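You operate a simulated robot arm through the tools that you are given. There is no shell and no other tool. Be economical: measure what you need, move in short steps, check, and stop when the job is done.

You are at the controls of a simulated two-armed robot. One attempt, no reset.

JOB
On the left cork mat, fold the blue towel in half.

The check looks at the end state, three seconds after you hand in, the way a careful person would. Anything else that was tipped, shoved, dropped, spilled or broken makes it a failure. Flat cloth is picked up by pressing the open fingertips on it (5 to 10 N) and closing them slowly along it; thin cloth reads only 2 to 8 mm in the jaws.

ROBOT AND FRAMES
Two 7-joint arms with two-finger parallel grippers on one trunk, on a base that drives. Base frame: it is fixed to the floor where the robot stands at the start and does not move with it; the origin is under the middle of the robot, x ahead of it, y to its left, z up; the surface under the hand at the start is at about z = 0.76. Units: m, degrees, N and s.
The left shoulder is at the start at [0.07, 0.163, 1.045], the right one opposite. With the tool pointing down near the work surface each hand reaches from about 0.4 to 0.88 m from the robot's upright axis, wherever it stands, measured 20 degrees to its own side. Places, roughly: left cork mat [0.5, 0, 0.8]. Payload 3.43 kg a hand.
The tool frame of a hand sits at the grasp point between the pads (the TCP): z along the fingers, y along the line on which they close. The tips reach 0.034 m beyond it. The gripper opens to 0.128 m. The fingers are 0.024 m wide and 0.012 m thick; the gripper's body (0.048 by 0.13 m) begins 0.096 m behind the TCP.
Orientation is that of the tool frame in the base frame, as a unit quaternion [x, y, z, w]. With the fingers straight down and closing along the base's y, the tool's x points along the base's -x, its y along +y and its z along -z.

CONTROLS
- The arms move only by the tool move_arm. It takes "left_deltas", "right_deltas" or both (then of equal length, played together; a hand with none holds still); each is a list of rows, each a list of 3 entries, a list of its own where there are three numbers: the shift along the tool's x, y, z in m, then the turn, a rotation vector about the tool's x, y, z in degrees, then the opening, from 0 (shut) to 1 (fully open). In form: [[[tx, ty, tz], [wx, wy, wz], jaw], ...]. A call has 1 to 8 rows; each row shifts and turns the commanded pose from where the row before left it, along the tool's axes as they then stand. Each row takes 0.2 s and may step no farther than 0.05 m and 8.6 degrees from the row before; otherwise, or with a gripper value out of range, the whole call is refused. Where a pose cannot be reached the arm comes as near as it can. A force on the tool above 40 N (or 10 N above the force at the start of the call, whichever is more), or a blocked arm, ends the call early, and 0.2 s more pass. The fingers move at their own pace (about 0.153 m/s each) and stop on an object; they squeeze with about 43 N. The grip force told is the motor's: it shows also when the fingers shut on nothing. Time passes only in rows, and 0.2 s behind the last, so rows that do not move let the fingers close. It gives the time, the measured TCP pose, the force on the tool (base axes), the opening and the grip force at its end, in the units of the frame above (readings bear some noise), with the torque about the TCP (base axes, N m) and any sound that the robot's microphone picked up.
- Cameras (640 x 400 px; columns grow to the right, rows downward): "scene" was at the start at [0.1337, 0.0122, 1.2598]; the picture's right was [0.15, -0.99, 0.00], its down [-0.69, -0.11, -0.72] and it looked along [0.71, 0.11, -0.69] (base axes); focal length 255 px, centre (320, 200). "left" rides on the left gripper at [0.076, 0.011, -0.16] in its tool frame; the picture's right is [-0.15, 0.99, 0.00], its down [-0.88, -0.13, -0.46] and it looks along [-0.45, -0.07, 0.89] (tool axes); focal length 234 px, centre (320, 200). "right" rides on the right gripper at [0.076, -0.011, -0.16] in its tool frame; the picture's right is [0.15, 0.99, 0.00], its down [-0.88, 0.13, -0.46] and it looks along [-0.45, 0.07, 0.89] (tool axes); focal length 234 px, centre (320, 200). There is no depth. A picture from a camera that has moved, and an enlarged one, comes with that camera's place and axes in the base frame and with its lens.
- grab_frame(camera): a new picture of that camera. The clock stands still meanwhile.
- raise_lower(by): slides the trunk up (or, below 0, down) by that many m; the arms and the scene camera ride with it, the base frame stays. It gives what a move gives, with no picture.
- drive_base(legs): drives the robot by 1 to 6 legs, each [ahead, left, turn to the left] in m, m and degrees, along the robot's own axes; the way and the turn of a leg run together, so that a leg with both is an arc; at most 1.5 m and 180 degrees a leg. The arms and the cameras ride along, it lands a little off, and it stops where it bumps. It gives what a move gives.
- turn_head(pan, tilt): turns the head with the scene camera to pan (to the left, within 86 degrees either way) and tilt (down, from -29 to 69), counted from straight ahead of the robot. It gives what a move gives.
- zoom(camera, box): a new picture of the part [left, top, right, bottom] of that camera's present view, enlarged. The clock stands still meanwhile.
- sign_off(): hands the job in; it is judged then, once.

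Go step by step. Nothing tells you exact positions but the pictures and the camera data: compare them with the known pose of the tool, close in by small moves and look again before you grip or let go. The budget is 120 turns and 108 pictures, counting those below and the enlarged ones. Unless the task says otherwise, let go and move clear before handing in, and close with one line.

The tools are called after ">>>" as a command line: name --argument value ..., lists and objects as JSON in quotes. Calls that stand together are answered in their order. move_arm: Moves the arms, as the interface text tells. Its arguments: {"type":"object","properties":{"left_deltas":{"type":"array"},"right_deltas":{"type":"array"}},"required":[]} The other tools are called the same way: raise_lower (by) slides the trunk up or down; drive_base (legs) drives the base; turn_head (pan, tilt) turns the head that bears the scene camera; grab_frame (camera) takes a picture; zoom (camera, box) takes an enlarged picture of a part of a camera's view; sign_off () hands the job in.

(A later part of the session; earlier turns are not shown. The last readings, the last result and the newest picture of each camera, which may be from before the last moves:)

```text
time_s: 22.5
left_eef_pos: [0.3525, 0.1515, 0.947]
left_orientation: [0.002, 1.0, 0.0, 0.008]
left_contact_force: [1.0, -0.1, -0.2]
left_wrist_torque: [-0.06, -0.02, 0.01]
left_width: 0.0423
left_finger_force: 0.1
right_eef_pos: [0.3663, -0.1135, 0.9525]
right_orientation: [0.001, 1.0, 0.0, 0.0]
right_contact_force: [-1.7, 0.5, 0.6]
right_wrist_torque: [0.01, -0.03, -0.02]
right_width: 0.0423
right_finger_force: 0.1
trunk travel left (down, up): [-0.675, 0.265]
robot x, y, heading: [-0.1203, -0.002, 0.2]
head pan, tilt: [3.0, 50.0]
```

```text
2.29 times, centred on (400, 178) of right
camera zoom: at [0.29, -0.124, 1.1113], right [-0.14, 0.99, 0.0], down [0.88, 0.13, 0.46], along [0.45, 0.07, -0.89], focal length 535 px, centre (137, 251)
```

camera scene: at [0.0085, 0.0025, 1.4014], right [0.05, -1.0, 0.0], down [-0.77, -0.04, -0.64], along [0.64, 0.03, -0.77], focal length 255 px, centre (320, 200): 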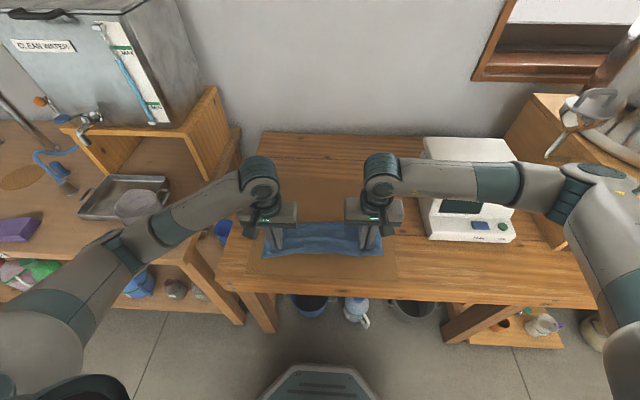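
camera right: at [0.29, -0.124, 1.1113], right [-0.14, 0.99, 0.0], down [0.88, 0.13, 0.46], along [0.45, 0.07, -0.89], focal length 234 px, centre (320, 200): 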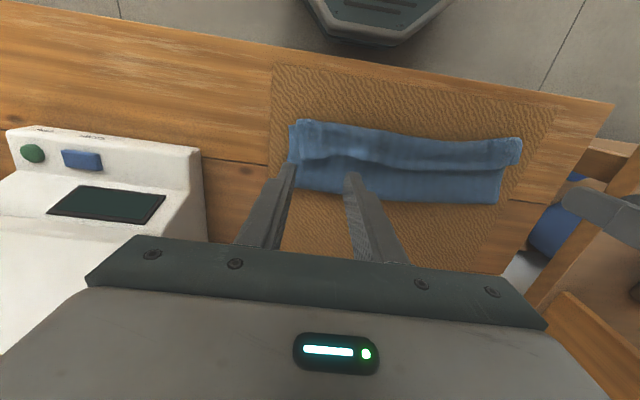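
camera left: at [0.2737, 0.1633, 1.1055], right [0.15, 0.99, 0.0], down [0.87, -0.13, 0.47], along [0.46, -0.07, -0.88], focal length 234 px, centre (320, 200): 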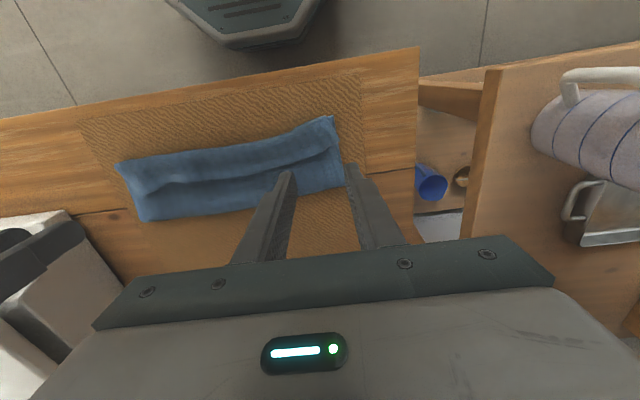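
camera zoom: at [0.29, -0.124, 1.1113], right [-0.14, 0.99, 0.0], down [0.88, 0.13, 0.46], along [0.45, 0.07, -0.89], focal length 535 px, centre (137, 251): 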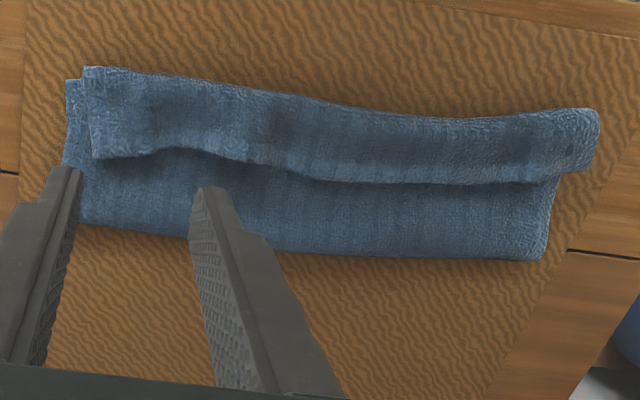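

The slack lies in the top layer as an S-wave near x≈0.39, and the back fold sits at x≈0.442 instead of about 0.47. I'll hold the near edge down with one hand while the other drags the back panel of the top layer away, which should unroll the slack into the fold. First I move above those spots.

>>> move_arm --left_deltas '[[[0, -0.0183, 0.023], [0, 0, 0], 0.33], [[0, -0.0183, 0.023], [0, 0, 0], 0.33], [[0, -0.0183, 0.023], [0, 0, 0], 0.33], [[0, -0.0183, 0.023], [0, 0, 0], 0.33], [[0, -0.0183, 0.023], [0, 0, 0], 0.33], [[0, 0, 0], [0, 0, 0], 0.33]]' --right_deltas '[[[-0.0104, 0.0025, 0.022], [0, 0, 0], 0.4], [[-0.0104, 0.0025, 0.022], [0, 0, 0], 0.4], [[-0.0104, 0.0025, 0.022], [0, 0, 0], 0.4], [[-0.0104, 0.0025, 0.022], [0, 0, 0], 0.4], [[-0.0104, 0.0025, 0.022], [0, 0, 0], 0.4], [[0, 0, 0], [0, 0, 0], 0.4]]'

>>> grab_frame --camera "right"

>>> grab_frame --camera "left"

>>> zoom --camera "scene" --box '[220, 160, 420, 285]'

```text
time_s: 23.9
left_eef_pos: [0.3536, 0.0568, 0.8325]
left_orientation: [0.003, 1.0, -0.001, 0.008]
left_contact_force: [-0.8, 0.3, -0.6]
left_wrist_torque: [0.01, -0.02, 0.01]
left_width: 0.0419
left_finger_force: 0.1
right_eef_pos: [0.4197, -0.0995, 0.8382]
right_orientation: [0.001, 1.0, 0.001, 0.001]
right_contact_force: [-1.0, 0.1, 0.2]
right_wrist_torque: [-0.02, -0.01, -0.06]
right_width: 0.0511
right_finger_force: 0.0
trunk travel left (down, up): [-0.675, 0.265]
robot x, y, heading: [-0.1203, -0.001, 0.1]
head pan, tilt: [3.0, 50.0]
```

```text
73 pictures are left
camera right: at [0.3431, -0.1095, 0.9979], right [-0.14, 0.99, 0.0], down [0.88, 0.13, 0.46], along [0.45, 0.07, -0.89], focal length 234 px, centre (320, 200)
```

right: 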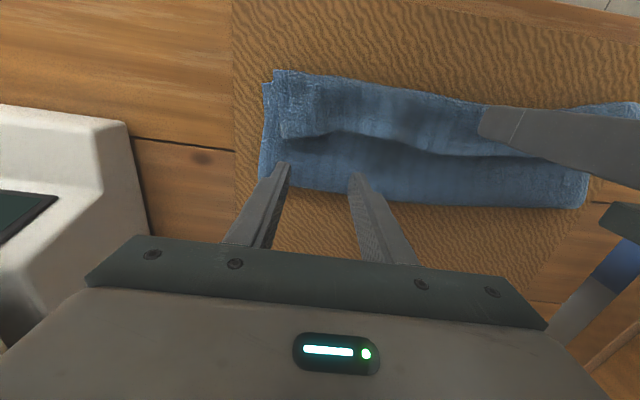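

```text
72 pictures are left
camera left: at [0.2742, 0.0685, 0.9921], right [0.15, 0.99, 0.0], down [0.87, -0.13, 0.47], along [0.47, -0.07, -0.88], focal length 234 px, centre (320, 200)
```

left: 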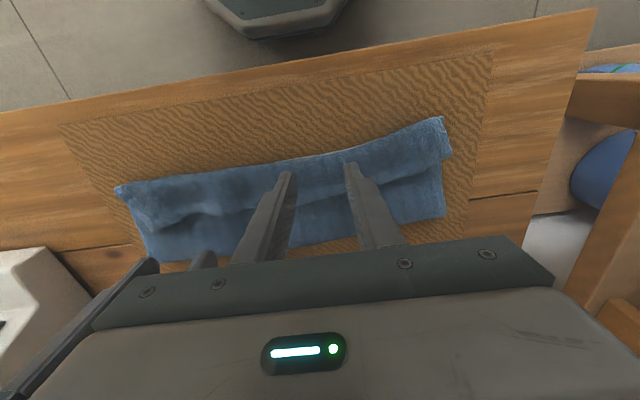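

```text
3.20 times, centred on (320, 222) of scene
camera zoom: at [0.0082, 0.0028, 1.4014], right [0.05, -1.0, 0.0], down [-0.77, -0.04, -0.64], along [0.64, 0.03, -0.77], focal length 816 px, centre (320, 128)
```

zoom: 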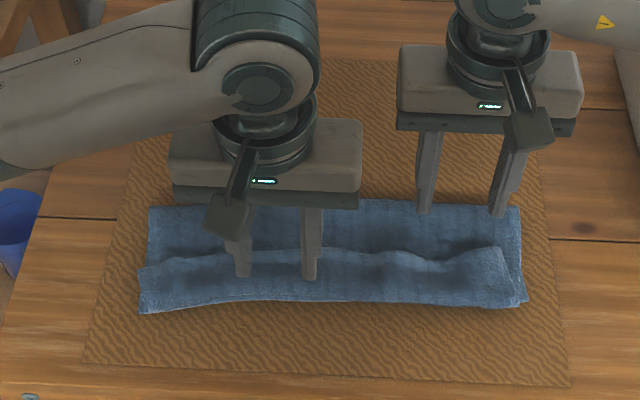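

Both hands are placed over their spots. I lower them to a light press.

>>> move_arm --left_deltas '[[[0, 0, 0.01], [0, 0, 0], 0.33], [[0, 0, 0.009], [0, 0, 0], 0.33], [[0, 0, 0.004], [0, 0, 0], 0.33], [[0, 0, 0.003], [0, 0, 0], 0.33], [[0, 0, 0.002], [0, 0, 0], 0.33]]' --right_deltas '[[[0, 0, 0.01], [0, 0, 0], 0.4], [[0, 0, 0.01], [0, 0, 0], 0.4], [[0, 0, 0.006], [0, 0, 0], 0.4], [[0, 0, 0.004], [0, 0, 0], 0.4], [[0, 0, 0.002], [0, 0, 0], 0.4]]'

```text
time_s: 25.1
left_eef_pos: [0.356, 0.0559, 0.8045]
left_orientation: [0.002, 1.0, 0.0, 0.009]
left_contact_force: [0.2, -0.1, 10.3]
left_wrist_torque: [-0.01, -0.02, 0.04]
left_width: 0.0423
left_finger_force: 0.1
right_eef_pos: [0.4195, -0.0995, 0.8076]
right_orientation: [0.001, 1.0, -0.001, 0.0]
right_contact_force: [-0.1, 0.2, 0.6]
right_wrist_torque: [0.0, 0.03, 0.02]
right_width: 0.0514
right_finger_force: 0.0
trunk travel left (down, up): [-0.675, 0.265]
robot x, y, heading: [-0.1188, 0.0008, 0.0]
head pan, tilt: [3.0, 50.0]
```

>>> move_arm --right_deltas '[[[0, 0, 0.002], [0, 0, 0], 0.4], [[0, 0, 0.0015], [0, 0, 0], 0.4], [[0, 0, 0], [0, 0, 0], 0.4]]'

```text
time_s: 25.9
left_eef_pos: [0.3548, 0.0564, 0.8058]
left_orientation: [0.002, 1.0, -0.001, 0.009]
left_contact_force: [2.0, -0.7, 11.6]
left_wrist_torque: [0.01, -0.16, -0.01]
left_width: 0.0418
left_finger_force: 0.0
right_eef_pos: [0.4198, -0.099, 0.8042]
right_orientation: [0.002, 1.0, 0.001, 0.001]
right_contact_force: [-1.2, 1.2, 5.7]
right_wrist_torque: [0.02, 0.02, 0.02]
right_width: 0.0509
right_finger_force: 0.1
trunk travel left (down, up): [-0.675, 0.265]
robot x, y, heading: [-0.1184, 0.0021, -0.0]
head pan, tilt: [3.0, 50.0]
```

The left hand clamps at about 11 N and the right presses at 5.7 N. I drag the right hand slowly away from the robot.

>>> move_arm --right_deltas '[[[-0.004, 0, 0], [0, 0, 0], 0.4], [[-0.004, 0, 0], [0, 0, 0], 0.4], [[-0.004, 0, 0], [0, 0, 0], 0.4], [[-0.004, 0, 0], [0, 0, 0], 0.4], [[-0.004, 0, 0], [0, 0, 0], 0.4]]'

>>> grab_frame --camera "right"

>>> zoom --camera "scene" --box '[220, 160, 420, 285]'

```text
time_s: 27.1
left_eef_pos: [0.353, 0.0567, 0.806]
left_orientation: [0.002, 1.0, -0.001, 0.008]
left_contact_force: [4.0, -2.5, 11.7]
left_wrist_torque: [-0.04, -0.2, 0.02]
left_width: 0.0421
left_finger_force: 0.0
right_eef_pos: [0.4379, -0.0973, 0.8036]
right_orientation: [0.001, 1.0, -0.001, 0.0]
right_contact_force: [-4.7, 1.4, 9.6]
right_wrist_torque: [0.04, 0.13, 0.02]
right_width: 0.0508
right_finger_force: 0.1
trunk travel left (down, up): [-0.675, 0.265]
robot x, y, heading: [-0.1179, -0.0035, -0.3]
head pan, tilt: [3.0, 50.0]
```

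```text
70 pictures are left
camera right: at [0.3617, -0.109, 0.9622], right [-0.14, 0.99, 0.0], down [0.88, 0.13, 0.46], along [0.45, 0.07, -0.89], focal length 234 px, centre (320, 200)
```

right: 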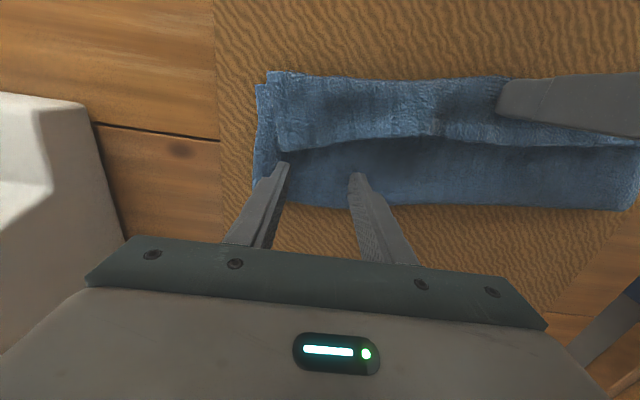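

```text
3.20 times, centred on (320, 222) of scene
camera zoom: at [0.0068, 0.0025, 1.4016], right [0.05, -1.0, 0.0], down [-0.76, -0.04, -0.64], along [0.64, 0.03, -0.77], focal length 816 px, centre (320, 128)
```

zoom: 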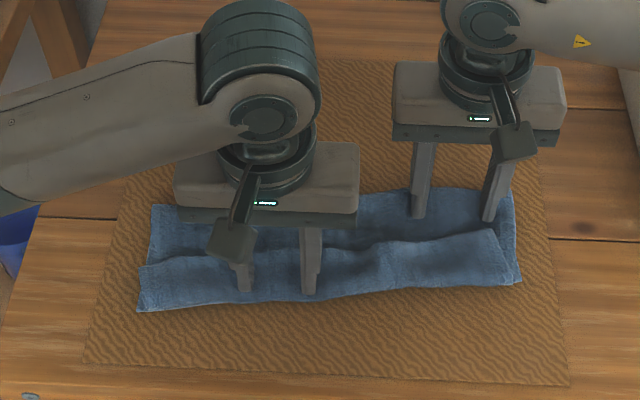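

The whole right end slid along, bottom layer included, so friction couples the layers and this doesn't work. I drag it back by the same amount, then look closely at how the flap is really lying.

>>> move_arm --right_deltas '[[[0.004, 0, 0], [0, 0, 0], 0.4], [[0.004, 0, 0], [0, 0, 0], 0.4], [[0.004, 0, 0], [0, 0, 0], 0.4], [[0.004, 0, 0], [0, 0, 0], 0.4], [[0.003, 0, 0], [0, 0, 0], 0.4], [[0, 0, -0.01], [0, 0, 0], 0.4], [[0, 0, -0.03], [0, 0, 0], 0.4], [[0, -0.03, -0.03], [0, 0, 0], 0.4]]'

>>> zoom --camera "right" --box '[220, 40, 420, 165]'

>>> zoom --camera "scene" --box '[320, 205, 400, 255]'

```text
time_s: 28.9
left_eef_pos: [0.3537, 0.0568, 0.8059]
left_orientation: [0.0, 1.0, 0.001, 0.009]
left_contact_force: [1.0, 1.7, 14.5]
left_wrist_torque: [0.04, -0.15, -0.01]
left_width: 0.0419
left_finger_force: 0.1
right_eef_pos: [0.4199, -0.1293, 0.8721]
right_orientation: [0.002, 1.0, 0.0, 0.0]
right_contact_force: [-0.6, 0.3, -0.5]
right_wrist_torque: [0.02, 0.01, -0.05]
right_width: 0.0514
right_finger_force: 0.0
trunk travel left (down, up): [-0.675, 0.265]
robot x, y, heading: [-0.1223, 0.0013, 0.2]
head pan, tilt: [3.0, 50.0]
```

```text
3.20 times, centred on (320, 102) of right
camera zoom: at [0.3424, -0.141, 1.0306], right [-0.15, 0.99, 0.0], down [0.88, 0.13, 0.46], along [0.45, 0.07, -0.89], focal length 749 px, centre (320, 512)
```

zoom: 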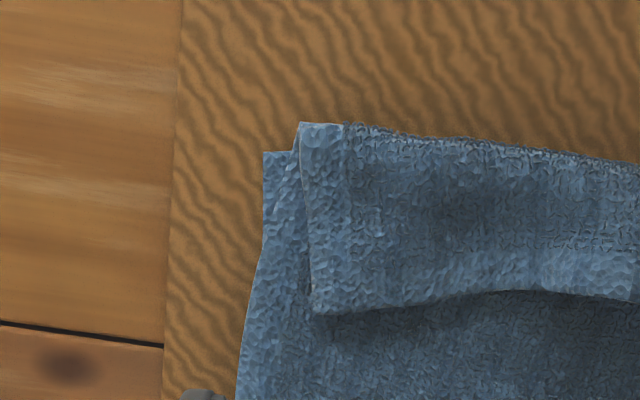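

```text
8.00 times, centred on (360, 230) of scene
camera zoom: at [0.0069, 0.0007, 1.4014], right [0.05, -1.0, 0.0], down [-0.76, -0.04, -0.64], along [0.64, 0.03, -0.77], focal length 2040 px, centre (0, -40)
```

zoom: 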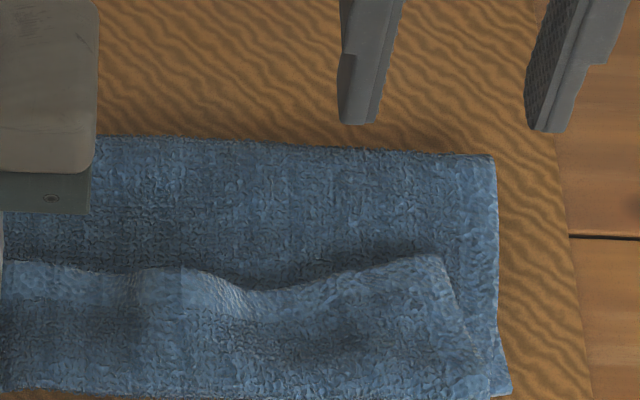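

On a closer look, the hem that was held is tucked back on top: it points away at x≈0.37–0.39 with a small fold at the near edge. That is a flap about 5 cm wide that I need to flip open toward the robot, so I move both hands just behind its free hem.

>>> move_arm --left_deltas '[[[0, 0, -0.01], [0, 0, 0], 0.33], [[0, 0, -0.03], [0, 0, 0], 0.55], [[-0.024, 0.022, 0], [0, 0, 0], 0.55], [[-0.024, 0.022, 0], [0, 0, 0], 0.55], [[0, 0, 0.01], [0, 0, 0], 0.55], [[0, 0, 0], [0, 0, 0], 0.55]]' --right_deltas '[[[0, 0, 0], [0, 0, 0], 0.55], [[0, 0.02, 0], [0, 0, 0], 0.55], [[0, 0.024, 0], [0, 0, 0], 0.55], [[0, 0, 0.02], [0, 0, 0], 0.55], [[0, 0, 0.018], [0, 0, 0], 0.55], [[0, 0, 0], [0, 0, 0], 0.55]]'

>>> grab_frame --camera "left"

>>> grab_frame --camera "right"

>>> zoom --camera "scene" --box '[220, 160, 420, 285]'

```text
time_s: 30.3
left_eef_pos: [0.4011, 0.1017, 0.8342]
left_orientation: [0.002, 1.0, 0.0, 0.008]
left_contact_force: [0.0, 0.1, 0.6]
left_wrist_torque: [0.03, -0.03, 0.0]
left_width: 0.0702
left_finger_force: 0.0
right_eef_pos: [0.4209, -0.0856, 0.835]
right_orientation: [0.002, 1.0, 0.0, 0.0]
right_contact_force: [-0.6, -0.3, -0.7]
right_wrist_torque: [-0.01, 0.02, 0.0]
right_width: 0.0702
right_finger_force: 0.1
trunk travel left (down, up): [-0.675, 0.265]
robot x, y, heading: [-0.123, -0.0032, -0.0]
head pan, tilt: [3.0, 50.0]
```

```text
66 pictures are left
camera left: at [0.3221, 0.1139, 0.9929], right [0.15, 0.99, 0.0], down [0.87, -0.13, 0.47], along [0.46, -0.07, -0.88], focal length 234 px, centre (320, 200)
```

left: 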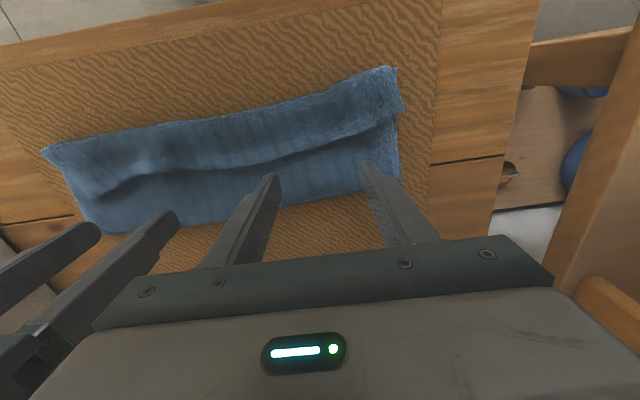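

```text
65 pictures are left
camera right: at [0.3442, -0.0965, 0.9939], right [-0.14, 0.99, 0.0], down [0.88, 0.13, 0.46], along [0.45, 0.07, -0.89], focal length 234 px, centre (320, 200)
```

right: 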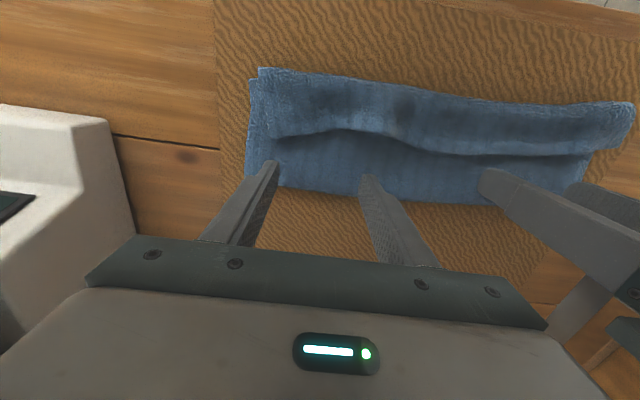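

```text
3.20 times, centred on (320, 222) of scene
camera zoom: at [0.0086, 0.0026, 1.4014], right [0.05, -1.0, 0.0], down [-0.77, -0.04, -0.64], along [0.64, 0.03, -0.77], focal length 816 px, centre (320, 128)
```

zoom: 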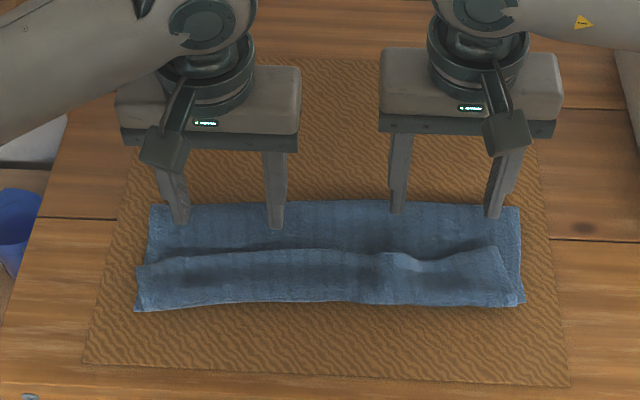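

The fingers are just behind the hem. I lower them to barely above the lower layer.

>>> move_arm --left_deltas '[[[0, 0, 0.012], [0, 0, 0], 0.55], [[0, 0, 0.01], [0, 0, 0], 0.55], [[0, 0, 0.004], [0, 0, 0], 0.55], [[0, 0, 0], [0, 0, 0], 0.55]]' --right_deltas '[[[0, 0, 0.012], [0, 0, 0], 0.55], [[0, 0, 0.01], [0, 0, 0], 0.55], [[0, 0, 0.006], [0, 0, 0], 0.55], [[0, 0, 0], [0, 0, 0], 0.55]]'

>>> zoom --camera "left" --box '[200, 60, 440, 210]'

>>> zoom --camera "right" --box '[220, 60, 460, 210]'

```text
time_s: 31.3
left_eef_pos: [0.4032, 0.1002, 0.8066]
left_orientation: [0.002, 1.0, -0.001, 0.008]
left_contact_force: [0.8, -0.4, -0.1]
left_wrist_torque: [0.02, -0.03, -0.01]
left_width: 0.0702
left_finger_force: 0.0
right_eef_pos: [0.4194, -0.0844, 0.8071]
right_orientation: [0.001, 1.0, -0.001, 0.0]
right_contact_force: [0.2, 0.7, 0.8]
right_wrist_torque: [0.0, -0.02, 0.07]
right_width: 0.0701
right_finger_force: 0.1
trunk travel left (down, up): [-0.675, 0.265]
robot x, y, heading: [-0.1218, -0.0008, -0.2]
head pan, tilt: [3.0, 50.0]
```

```text
2.67 times, centred on (320, 135) of left
camera zoom: at [0.324, 0.1128, 0.9669], right [0.15, 0.99, 0.0], down [0.87, -0.13, 0.47], along [0.46, -0.07, -0.88], focal length 624 px, centre (320, 373)
```

zoom: 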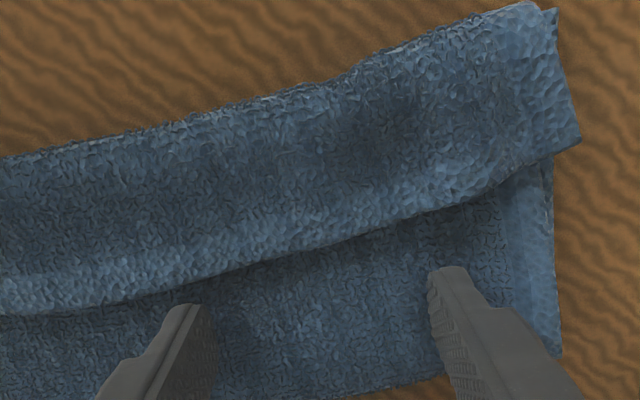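

```text
2.67 times, centred on (340, 135) of right
camera zoom: at [0.3436, -0.0959, 0.9655], right [-0.14, 0.99, 0.0], down [0.88, 0.13, 0.46], along [0.45, 0.07, -0.89], focal length 624 px, centre (267, 373)
```

zoom: 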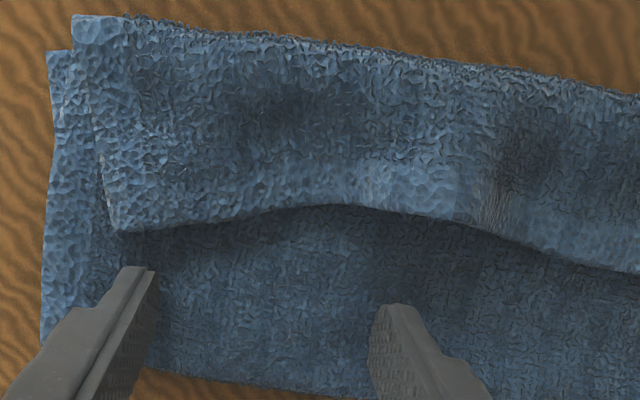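

The geometry confirms it: hem positions match where the jaws held them. I sweep both hands slowly toward the robot to push the hem over.

>>> move_arm --left_deltas '[[[0.008, 0, 0.001], [0, 0, 0], 0.55], [[0.008, 0, 0], [0, 0, 0], 0.55], [[0.008, 0, 0], [0, 0, 0], 0.55], [[0.006, 0, 0], [0, 0, 0], 0.55], [[0.006, 0, -0.001], [0, 0, 0], 0.55]]' --right_deltas '[[[0.008, 0, 0.001], [0, 0, 0], 0.55], [[0.008, 0, 0], [0, 0, 0], 0.55], [[0.008, 0, 0], [0, 0, 0], 0.55], [[0.008, 0, 0], [0, 0, 0], 0.55], [[0.006, 0, -0.001], [0, 0, 0], 0.55]]'

>>> zoom --camera "left" --box '[200, 60, 440, 210]'

>>> zoom --camera "right" --box '[220, 60, 460, 210]'

>>> zoom --camera "scene" --box '[220, 160, 420, 285]'

```text
time_s: 32.5
left_eef_pos: [0.3663, 0.101, 0.8068]
left_orientation: [0.002, 1.0, -0.001, 0.007]
left_contact_force: [0.1, -0.6, 0.9]
left_wrist_torque: [-0.02, 0.02, 0.0]
left_width: 0.0703
left_finger_force: 0.2
right_eef_pos: [0.3822, -0.0831, 0.8089]
right_orientation: [0.001, 1.0, 0.001, 0.0]
right_contact_force: [0.6, -0.1, 0.0]
right_wrist_torque: [0.05, 0.02, -0.01]
right_width: 0.0704
right_finger_force: 0.0
trunk travel left (down, up): [-0.675, 0.265]
robot x, y, heading: [-0.1158, -0.0002, 0.1]
head pan, tilt: [3.0, 50.0]
```

```text
2.67 times, centred on (320, 135) of left
camera zoom: at [0.2876, 0.1135, 0.9667], right [0.15, 0.99, 0.0], down [0.87, -0.13, 0.47], along [0.46, -0.07, -0.88], focal length 624 px, centre (320, 373)
```

zoom: 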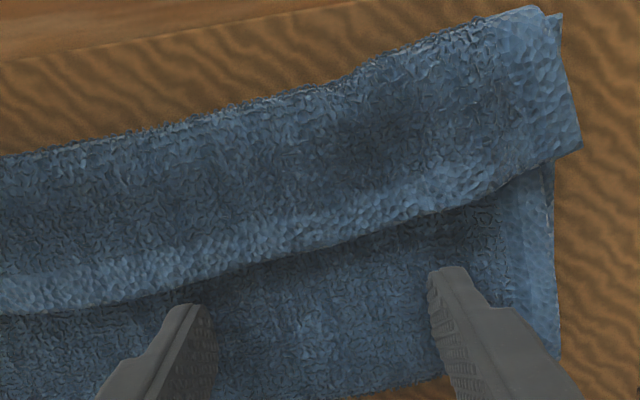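

```text
2.67 times, centred on (340, 135) of right
camera zoom: at [0.3061, -0.095, 0.9666], right [-0.14, 0.99, 0.0], down [0.88, 0.13, 0.46], along [0.45, 0.07, -0.89], focal length 624 px, centre (267, 373)
```

zoom: 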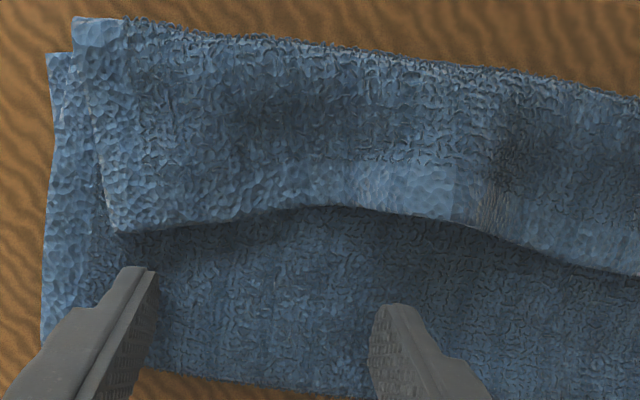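

```text
3.20 times, centred on (320, 222) of scene
camera zoom: at [0.0085, 0.0024, 1.4014], right [0.05, -1.0, 0.0], down [-0.77, -0.04, -0.64], along [0.64, 0.03, -0.77], focal length 816 px, centre (320, 128)
```

zoom: 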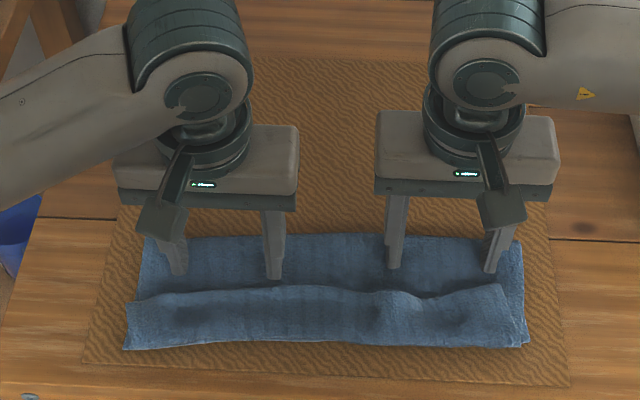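

The light contact carried the whole towel about 3.7 cm toward me rigidly, still on the mat. I raise the tips 5 mm so they catch only the raised hem, and sweep again.

>>> move_arm --left_deltas '[[[-0.002, 0, -0.005], [0, 0, 0], 0.55], [[0, 0, 0], [0, 0, 0], 0.55], [[0.008, 0, 0], [0, 0, 0], 0.55], [[0.008, 0, 0], [0, 0, 0], 0.55], [[0.008, 0, 0], [0, 0, 0], 0.55], [[0.006, 0, 0], [0, 0, 0], 0.55]]' --right_deltas '[[[-0.002, 0, -0.005], [0, 0, 0], 0.55], [[0, 0, 0], [0, 0, 0], 0.55], [[0.008, 0, 0], [0, 0, 0], 0.55], [[0.008, 0, 0], [0, 0, 0], 0.55], [[0.008, 0, 0], [0, 0, 0], 0.55], [[0.006, 0, 0], [0, 0, 0], 0.55]]'

>>> zoom --camera "left" --box '[200, 60, 440, 210]'

>>> zoom --camera "right" --box '[220, 60, 460, 210]'

>>> zoom --camera "scene" --box '[220, 160, 420, 285]'

```text
time_s: 33.9
left_eef_pos: [0.3391, 0.1024, 0.8134]
left_orientation: [0.001, 1.0, 0.0, 0.008]
left_contact_force: [-0.3, 0.1, 0.1]
left_wrist_torque: [0.0, -0.03, -0.01]
left_width: 0.0703
left_finger_force: 0.0
right_eef_pos: [0.354, -0.0845, 0.8111]
right_orientation: [0.002, 1.0, 0.001, 0.0]
right_contact_force: [-0.5, -0.7, 0.4]
right_wrist_torque: [0.0, 0.01, -0.01]
right_width: 0.0704
right_finger_force: 0.1
trunk travel left (down, up): [-0.675, 0.265]
robot x, y, heading: [-0.1207, 0.0002, -0.2]
head pan, tilt: [3.0, 50.0]
```

```text
2.67 times, centred on (320, 135) of left
camera zoom: at [0.2595, 0.1136, 0.9722], right [0.15, 0.99, 0.0], down [0.87, -0.13, 0.47], along [0.46, -0.07, -0.88], focal length 624 px, centre (320, 373)
```

zoom: 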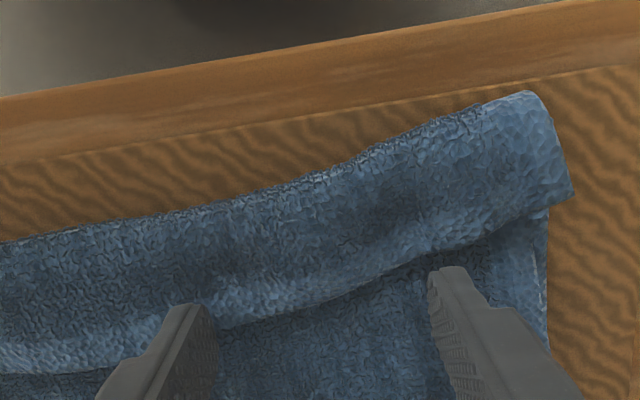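

```text
2.67 times, centred on (340, 135) of right
camera zoom: at [0.2779, -0.0956, 0.9706], right [-0.14, 0.99, 0.0], down [0.88, 0.13, 0.46], along [0.45, 0.06, -0.89], focal length 624 px, centre (267, 373)
```

zoom: 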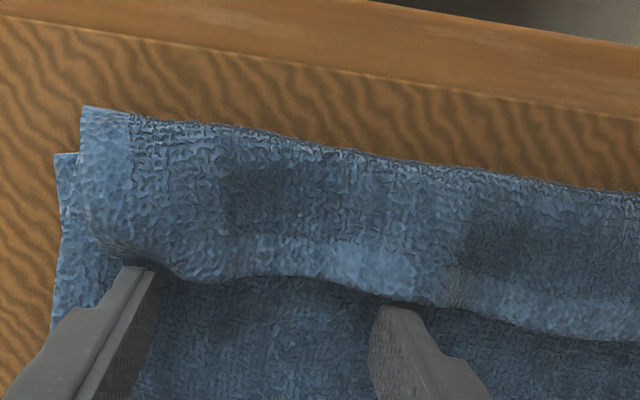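

```text
3.20 times, centred on (320, 222) of scene
camera zoom: at [0.0086, 0.0023, 1.4014], right [0.05, -1.0, 0.0], down [-0.77, -0.04, -0.64], along [0.64, 0.03, -0.77], focal length 816 px, centre (320, 128)
```

zoom: 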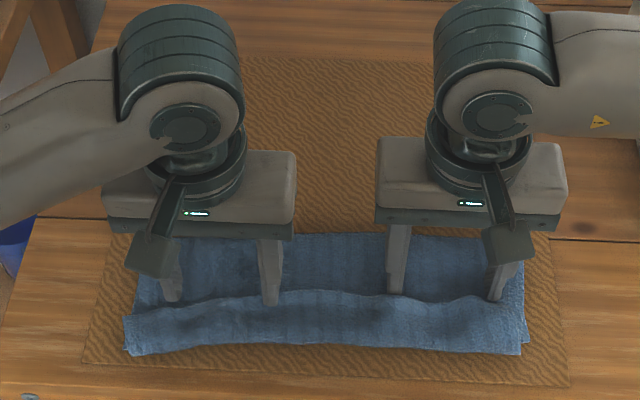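

Now the tips push against the raised edge without moving the towel. I continue, rising gradually.

>>> move_arm --left_deltas '[[[0.008, 0, 0], [0, 0, 0], 0.55], [[0.008, 0, -0.001], [0, 0, 0], 0.55], [[0.008, 0, -0.001], [0, 0, 0], 0.55]]' --right_deltas '[[[0.008, 0, 0], [0, 0, 0], 0.55], [[0.008, 0, -0.001], [0, 0, 0], 0.55], [[0.008, 0, -0.001], [0, 0, 0], 0.55]]'

>>> zoom --camera "left" --box '[200, 60, 440, 210]'

>>> zoom --camera "right" --box '[220, 60, 460, 210]'

>>> zoom --camera "scene" --box '[220, 160, 420, 285]'

```text
time_s: 34.7
left_eef_pos: [0.3124, 0.1032, 0.8153]
left_orientation: [0.001, 1.0, -0.001, 0.008]
left_contact_force: [0.3, 0.5, -0.9]
left_wrist_torque: [0.0, 0.01, 0.02]
left_width: 0.0704
left_finger_force: 0.0
right_eef_pos: [0.3299, -0.0856, 0.8138]
right_orientation: [0.001, 1.0, 0.0, -0.001]
right_contact_force: [0.2, -0.4, 0.0]
right_wrist_torque: [0.03, -0.02, 0.01]
right_width: 0.0704
right_finger_force: 0.1
trunk travel left (down, up): [-0.675, 0.265]
robot x, y, heading: [-0.1204, -0.0015, 0.1]
head pan, tilt: [3.0, 50.0]
```

```text
2.67 times, centred on (320, 135) of left
camera zoom: at [0.2342, 0.1146, 0.9741], right [0.15, 0.99, 0.0], down [0.87, -0.13, 0.47], along [0.46, -0.07, -0.88], focal length 624 px, centre (320, 373)
```

zoom: 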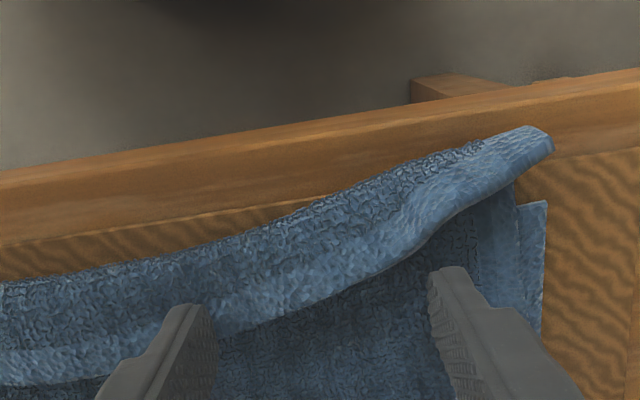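

```text
2.67 times, centred on (340, 135) of right
camera zoom: at [0.2538, -0.0963, 0.9725], right [-0.14, 0.99, 0.0], down [0.88, 0.13, 0.46], along [0.45, 0.07, -0.89], focal length 624 px, centre (267, 373)
```

zoom: 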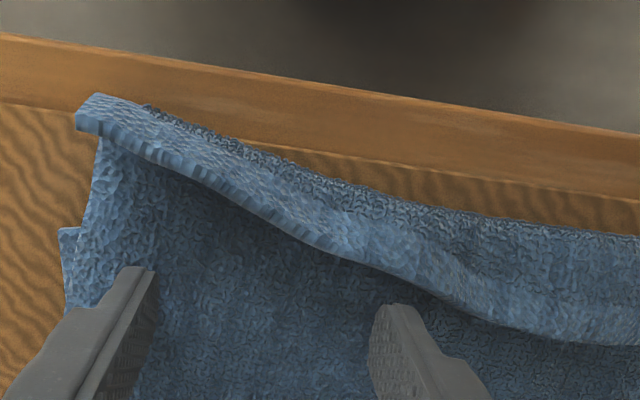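

```text
3.20 times, centred on (320, 222) of scene
camera zoom: at [0.0084, 0.0025, 1.4014], right [0.05, -1.0, 0.0], down [-0.77, -0.04, -0.64], along [0.64, 0.03, -0.77], focal length 816 px, centre (320, 128)
```

zoom: 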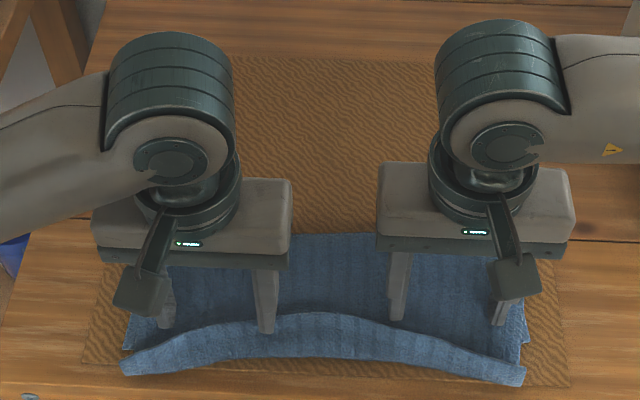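

The flap is flipping open: its hem now stands up at both ends. I keep pushing toward the robot, rising a little.

>>> move_arm --left_deltas '[[[0.008, 0, -0.001], [0, 0, 0], 0.55], [[0.008, 0, -0.001], [0, 0, 0], 0.55], [[0.008, 0, -0.001], [0, 0, 0], 0.55], [[0.006, 0, -0.001], [0, 0, 0], 0.55]]' --right_deltas '[[[0.008, 0, -0.001], [0, 0, 0], 0.55], [[0.008, 0, -0.001], [0, 0, 0], 0.55], [[0.008, 0, -0.001], [0, 0, 0], 0.55], [[0.008, 0, -0.001], [0, 0, 0], 0.55]]'

>>> zoom --camera "left" --box '[120, 60, 440, 260]'

>>> zoom --camera "right" --box '[220, 60, 540, 260]'

>>> zoom --camera "scene" --box '[220, 180, 420, 305]'

```text
time_s: 35.7
left_eef_pos: [0.2845, 0.1019, 0.8177]
left_orientation: [0.002, 1.0, -0.002, 0.008]
left_contact_force: [-0.8, 0.6, 0.1]
left_wrist_torque: [-0.01, 0.02, -0.03]
left_width: 0.0705
left_finger_force: 0.1
right_eef_pos: [0.2984, -0.0835, 0.8167]
right_orientation: [0.001, 1.0, 0.0, 0.001]
right_contact_force: [0.1, -0.5, -0.3]
right_wrist_torque: [-0.03, 0.03, 0.03]
right_width: 0.0706
right_finger_force: 0.2
trunk travel left (down, up): [-0.675, 0.265]
robot x, y, heading: [-0.1188, -0.0005, 0.0]
head pan, tilt: [3.0, 50.0]
```

```text
2.00 times, centred on (280, 160) of left
camera zoom: at [0.2055, 0.1127, 0.977], right [0.15, 0.99, 0.0], down [0.87, -0.13, 0.47], along [0.46, -0.07, -0.88], focal length 468 px, centre (400, 280)
```

zoom: 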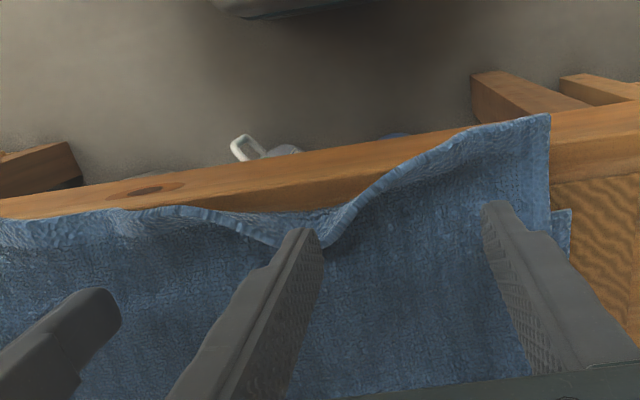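

```text
2.00 times, centred on (380, 160) of right
camera zoom: at [0.2219, -0.0953, 0.9766], right [-0.14, 0.99, 0.0], down [0.88, 0.13, 0.46], along [0.45, 0.07, -0.89], focal length 468 px, centre (200, 280)
```

zoom: 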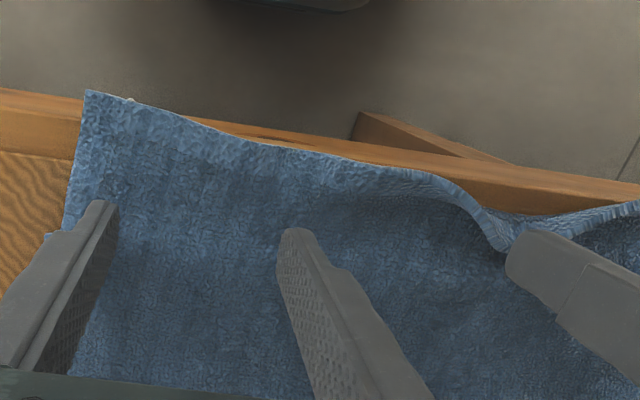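

```text
3.20 times, centred on (320, 242) of scene
camera zoom: at [0.0085, 0.0024, 1.4014], right [0.05, -1.0, 0.0], down [-0.77, -0.04, -0.64], along [0.64, 0.03, -0.77], focal length 816 px, centre (320, 64)
```

zoom: 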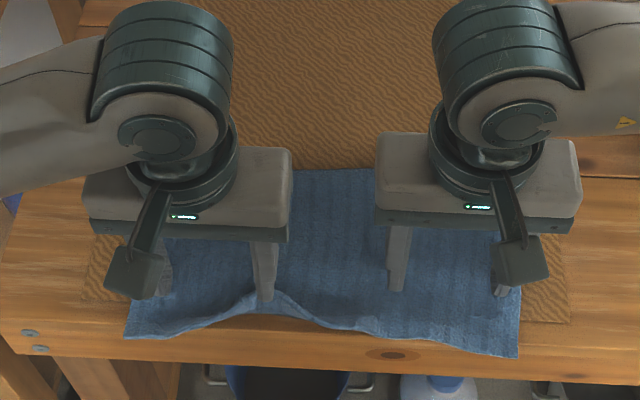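

Almost the whole hem is flipped, with just a kink at the left inner finger. I nudge that over and lift away.

>>> move_arm --left_deltas '[[[0.008, 0, -0.003], [0, 0, 0], 0.55], [[0.008, 0, -0.003], [0, 0, 0], 0.55], [[0.004, 0, -0.01], [0, 0, 0], 0.55], [[0, 0, -0.03], [0, 0, 0], 0.55], [[0, 0, -0.04], [0, 0, 0], 0.55], [[0, 0, -0.04], [0, 0, 0], 0.55]]' --right_deltas '[[[0, 0, -0.003], [0, 0, 0], 0.55], [[0, 0, -0.003], [0, 0, 0], 0.55], [[0, 0, -0.01], [0, 0, 0], 0.55], [[0, 0, -0.03], [0, 0, 0], 0.55], [[0, 0, -0.04], [0, 0, 0], 0.55], [[0, 0, -0.04], [0, 0, 0], 0.55]]'

>>> grab_frame --camera "left"

>>> grab_frame --camera "right"

>>> zoom --camera "scene" --box '[220, 180, 420, 305]'

```text
time_s: 37.1
left_eef_pos: [0.2613, 0.1028, 0.9453]
left_orientation: [0.001, 1.0, 0.0, 0.007]
left_contact_force: [-0.3, -0.3, 0.6]
left_wrist_torque: [-0.02, 0.01, 0.0]
left_width: 0.0703
left_finger_force: 0.1
right_eef_pos: [0.2967, -0.0831, 0.9467]
right_orientation: [0.001, 1.0, 0.0, 0.0]
right_contact_force: [-0.2, 0.5, 0.0]
right_wrist_torque: [0.0, -0.04, -0.05]
right_width: 0.0704
right_finger_force: 0.0
trunk travel left (down, up): [-0.675, 0.265]
robot x, y, heading: [-0.1171, -0.0035, -0.2]
head pan, tilt: [3.0, 50.0]
```

```text
49 pictures are left
camera left: at [0.184, 0.1141, 1.1038], right [0.15, 0.99, 0.0], down [0.87, -0.13, 0.47], along [0.46, -0.07, -0.88], focal length 234 px, centre (320, 200)
```

left: 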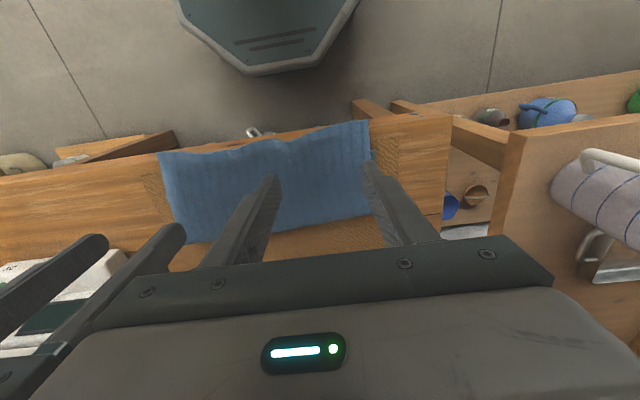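

```text
48 pictures are left
camera right: at [0.2196, -0.0946, 1.1058], right [-0.14, 0.99, 0.0], down [0.88, 0.13, 0.46], along [0.45, 0.07, -0.89], focal length 234 px, centre (320, 200)
```

right: 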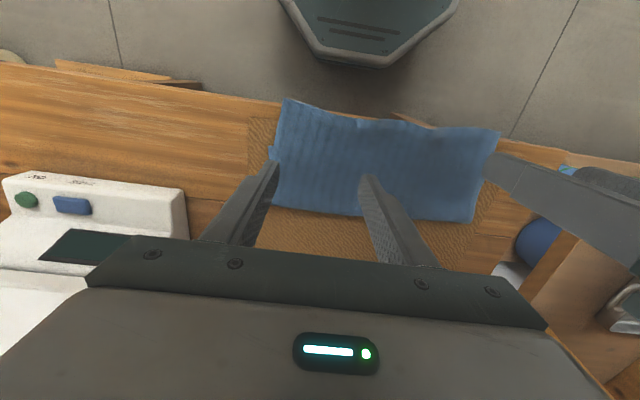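

```text
3.20 times, centred on (320, 242) of scene
camera zoom: at [0.0079, 0.0025, 1.4013], right [0.05, -1.0, 0.0], down [-0.76, -0.04, -0.64], along [0.64, 0.03, -0.77], focal length 816 px, centre (320, 64)
```

zoom: 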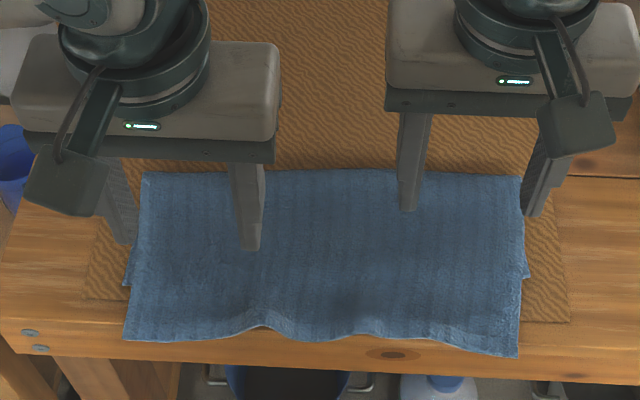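

The hem is fully flipped and lies flat. The bottom layer spans x≈0.301–0.408 and the top hem overhangs to x≈0.257. First I slide the whole towel back about 3.6 cm by light dragging, then re-grip the overhanging hem and lift it to correct the fold line.

>>> move_arm --left_deltas '[[[-0.0188, -0.0015, 0.026], [0, 0, 0], 0.55], [[-0.0188, -0.0015, 0.026], [0, 0, 0], 0.55], [[-0.0188, -0.0015, 0.026], [0, 0, 0], 0.55], [[-0.0188, -0.0015, 0.026], [0, 0, 0], 0.55], [[-0.0188, -0.0015, 0.026], [0, 0, 0], 0.55], [[0, 0, 0.006], [0, 0, 0], 0.55], [[0, 0, 0.003], [0, 0, 0], 0.55]]' --right_deltas '[[[-0.0137, -0.0014, 0.0263], [0, 0, 0], 0.55], [[-0.0137, -0.0014, 0.0263], [0, 0, 0], 0.55], [[-0.0137, -0.0014, 0.0263], [0, 0, 0], 0.55], [[-0.0137, -0.0014, 0.0263], [0, 0, 0], 0.55], [[-0.0137, -0.0014, 0.0263], [0, 0, 0], 0.55], [[0, 0, 0.006], [0, 0, 0], 0.55], [[0, 0, 0.003], [0, 0, 0], 0.55]]'

```text
time_s: 38.7
left_eef_pos: [0.3585, 0.0952, 0.8052]
left_orientation: [0.002, 1.0, -0.002, 0.008]
left_contact_force: [-0.3, 0.1, 1.6]
left_wrist_torque: [-0.03, 0.0, 0.0]
left_width: 0.0705
left_finger_force: 0.0
right_eef_pos: [0.367, -0.0919, 0.804]
right_orientation: [0.002, 1.0, 0.0, 0.001]
right_contact_force: [2.0, -0.6, 9.0]
right_wrist_torque: [-0.06, -0.08, 0.0]
right_width: 0.0704
right_finger_force: 0.0
trunk travel left (down, up): [-0.675, 0.265]
robot x, y, heading: [-0.1195, -0.0008, -0.1]
head pan, tilt: [3.0, 50.0]
```

>>> move_arm --left_deltas '[[[0, 0, 0.001], [0, 0, 0], 0.55], [[-0.006, 0, 0], [0, 0, 0], 0.55], [[-0.006, 0, 0], [0, 0, 0], 0.55], [[-0.006, 0, 0], [0, 0, 0], 0.55], [[-0.006, 0, 0], [0, 0, 0], 0.55], [[-0.006, 0, 0], [0, 0, 0], 0.55], [[-0.006, 0, 0], [0, 0, 0], 0.55]]' --right_deltas '[[[0, 0, -0.001], [0, 0, 0], 0.55], [[-0.006, 0, 0], [0, 0, 0], 0.55], [[-0.006, 0, 0], [0, 0, 0], 0.55], [[-0.006, 0, 0], [0, 0, 0], 0.55], [[-0.006, 0, 0], [0, 0, 0], 0.55], [[-0.006, 0, 0], [0, 0, 0], 0.55], [[-0.006, 0, 0], [0, 0, 0], 0.55]]'

>>> zoom --camera "scene" --box '[220, 180, 420, 305]'

```text
time_s: 40.3
left_eef_pos: [0.3943, 0.0934, 0.8054]
left_orientation: [0.002, 1.0, -0.001, 0.009]
left_contact_force: [-1.7, 0.0, 2.5]
left_wrist_torque: [0.02, 0.03, 0.0]
left_width: 0.0703
left_finger_force: 0.0
right_eef_pos: [0.4024, -0.0903, 0.8045]
right_orientation: [0.0, 1.0, 0.0, 0.0]
right_contact_force: [-0.1, 0.0, 3.8]
right_wrist_torque: [-0.02, 0.03, -0.01]
right_width: 0.0704
right_finger_force: 0.0
trunk travel left (down, up): [-0.675, 0.265]
robot x, y, heading: [-0.124, -0.0013, -0.0]
head pan, tilt: [3.0, 50.0]
```

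```text
3.20 times, centred on (320, 242) of scene
camera zoom: at [0.0082, 0.0024, 1.4014], right [0.05, -1.0, 0.0], down [-0.77, -0.04, -0.64], along [0.64, 0.03, -0.77], focal length 816 px, centre (320, 64)
```

zoom: 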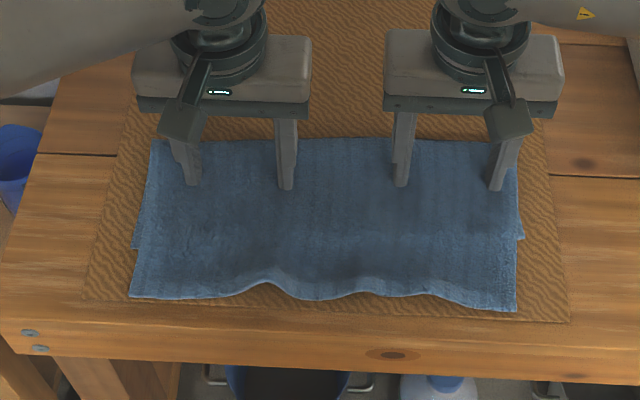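

The towel slid back as a unit, and its bottom layer is again at x≈0.33–0.44. I lift and move over the overhanging single-layer hem corners, left about (0.279, 0.169) and right about (0.283, −0.143).

>>> move_arm --left_deltas '[[[0, 0, -0.015], [0, 0, 0], 0.31], [[0, 0, -0.025], [0, 0, 0], 0.31], [[0.034, 0.016, 0], [0, 0, 0], 0.31], [[0.034, 0.016, 0], [0, 0, 0], 0.31], [[0.033, 0.015, 0], [0, 0, 0], 0.31], [[0, 0, 0.015], [0, 0, 0], 0.31], [[0, 0, 0], [0, 0, 0], 0.31]]' --right_deltas '[[[0, 0, -0.015], [0, 0, 0], 0.31], [[0, 0, -0.025], [0, 0, 0], 0.31], [[0.035, -0.009, 0], [0, 0, 0], 0.31], [[0.035, -0.008, 0], [0, 0, 0], 0.31], [[0.035, -0.008, 0], [0, 0, 0], 0.31], [[0, 0, 0.015], [0, 0, 0], 0.31], [[0, 0, 0], [0, 0, 0], 0.31]]'

>>> grab_frame --camera "left"

>>> grab_frame --camera "right"

```text
time_s: 41.9
left_eef_pos: [0.2941, 0.1395, 0.8292]
left_orientation: [0.002, 1.0, -0.001, 0.008]
left_contact_force: [-0.2, -0.1, 0.1]
left_wrist_torque: [0.02, 0.0, -0.02]
left_width: 0.0398
left_finger_force: 0.0
right_eef_pos: [0.3001, -0.1147, 0.8295]
right_orientation: [0.001, 1.0, 0.0, 0.0]
right_contact_force: [0.7, 0.5, 0.2]
right_wrist_torque: [0.01, -0.02, -0.02]
right_width: 0.0395
right_finger_force: 0.0
trunk travel left (down, up): [-0.675, 0.265]
robot x, y, heading: [-0.1204, -0.0019, -0.1]
head pan, tilt: [3.0, 50.0]
```

```text
45 pictures are left
camera left: at [0.2159, 0.1518, 0.9879], right [0.15, 0.99, 0.0], down [0.87, -0.13, 0.47], along [0.47, -0.07, -0.88], focal length 234 px, centre (320, 200)
```

left: 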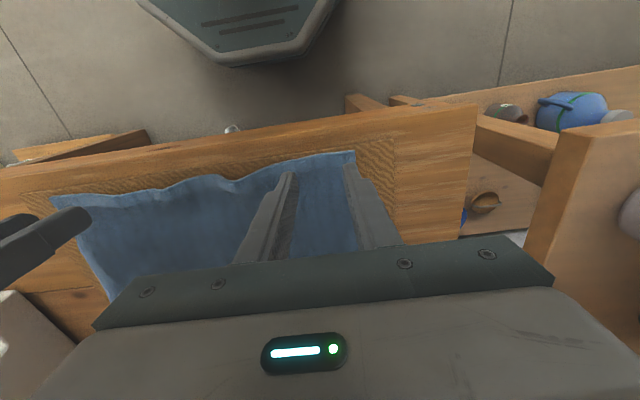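

```text
44 pictures are left
camera right: at [0.2221, -0.1271, 0.987], right [-0.14, 0.99, 0.0], down [0.88, 0.13, 0.46], along [0.45, 0.07, -0.89], focal length 234 px, centre (320, 200)
```

right: 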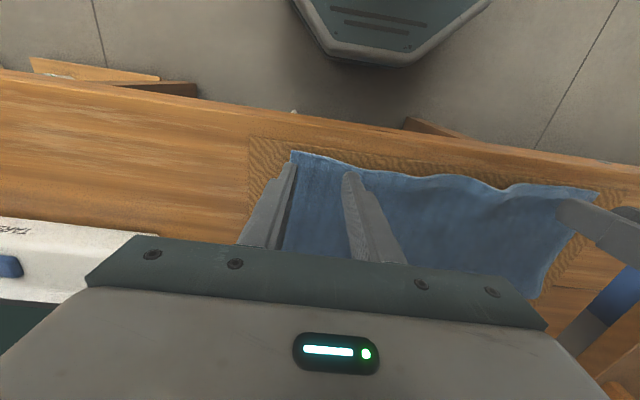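

The fingers sit right over the hem corners. I lower them onto the cloth.

>>> move_arm --left_deltas '[[[0, 0.002, 0.012], [0, 0, 0], 0.31], [[0, 0.002, 0.009], [0, 0, 0], 0.31], [[0, 0, 0.004], [0, 0, 0], 0.31], [[0, 0, 0.002], [0, 0, 0], 0.31], [[0, 0, 0], [0, 0, 0], 0.31]]' --right_deltas '[[[0.001, 0, 0.012], [0, 0, 0], 0.31], [[0.001, 0, 0.009], [0, 0, 0], 0.31], [[0, 0, 0.004], [0, 0, 0], 0.31], [[0, 0, 0.002], [0, 0, 0], 0.31], [[0, 0, 0], [0, 0, 0], 0.31]]'

```text
time_s: 43.1
left_eef_pos: [0.2945, 0.1444, 0.8006]
left_orientation: [0.002, 1.0, -0.001, 0.008]
left_contact_force: [-0.1, -1.1, 2.6]
left_wrist_torque: [-0.02, 0.0, 0.03]
left_width: 0.0396
left_finger_force: 0.0
right_eef_pos: [0.2974, -0.1161, 0.8024]
right_orientation: [0.001, 1.0, 0.0, 0.0]
right_contact_force: [1.0, 1.0, 1.7]
right_wrist_torque: [0.05, -0.04, -0.01]
right_width: 0.0395
right_finger_force: 0.1
trunk travel left (down, up): [-0.675, 0.265]
robot x, y, heading: [-0.118, -0.0047, -0.2]
head pan, tilt: [3.0, 50.0]
```

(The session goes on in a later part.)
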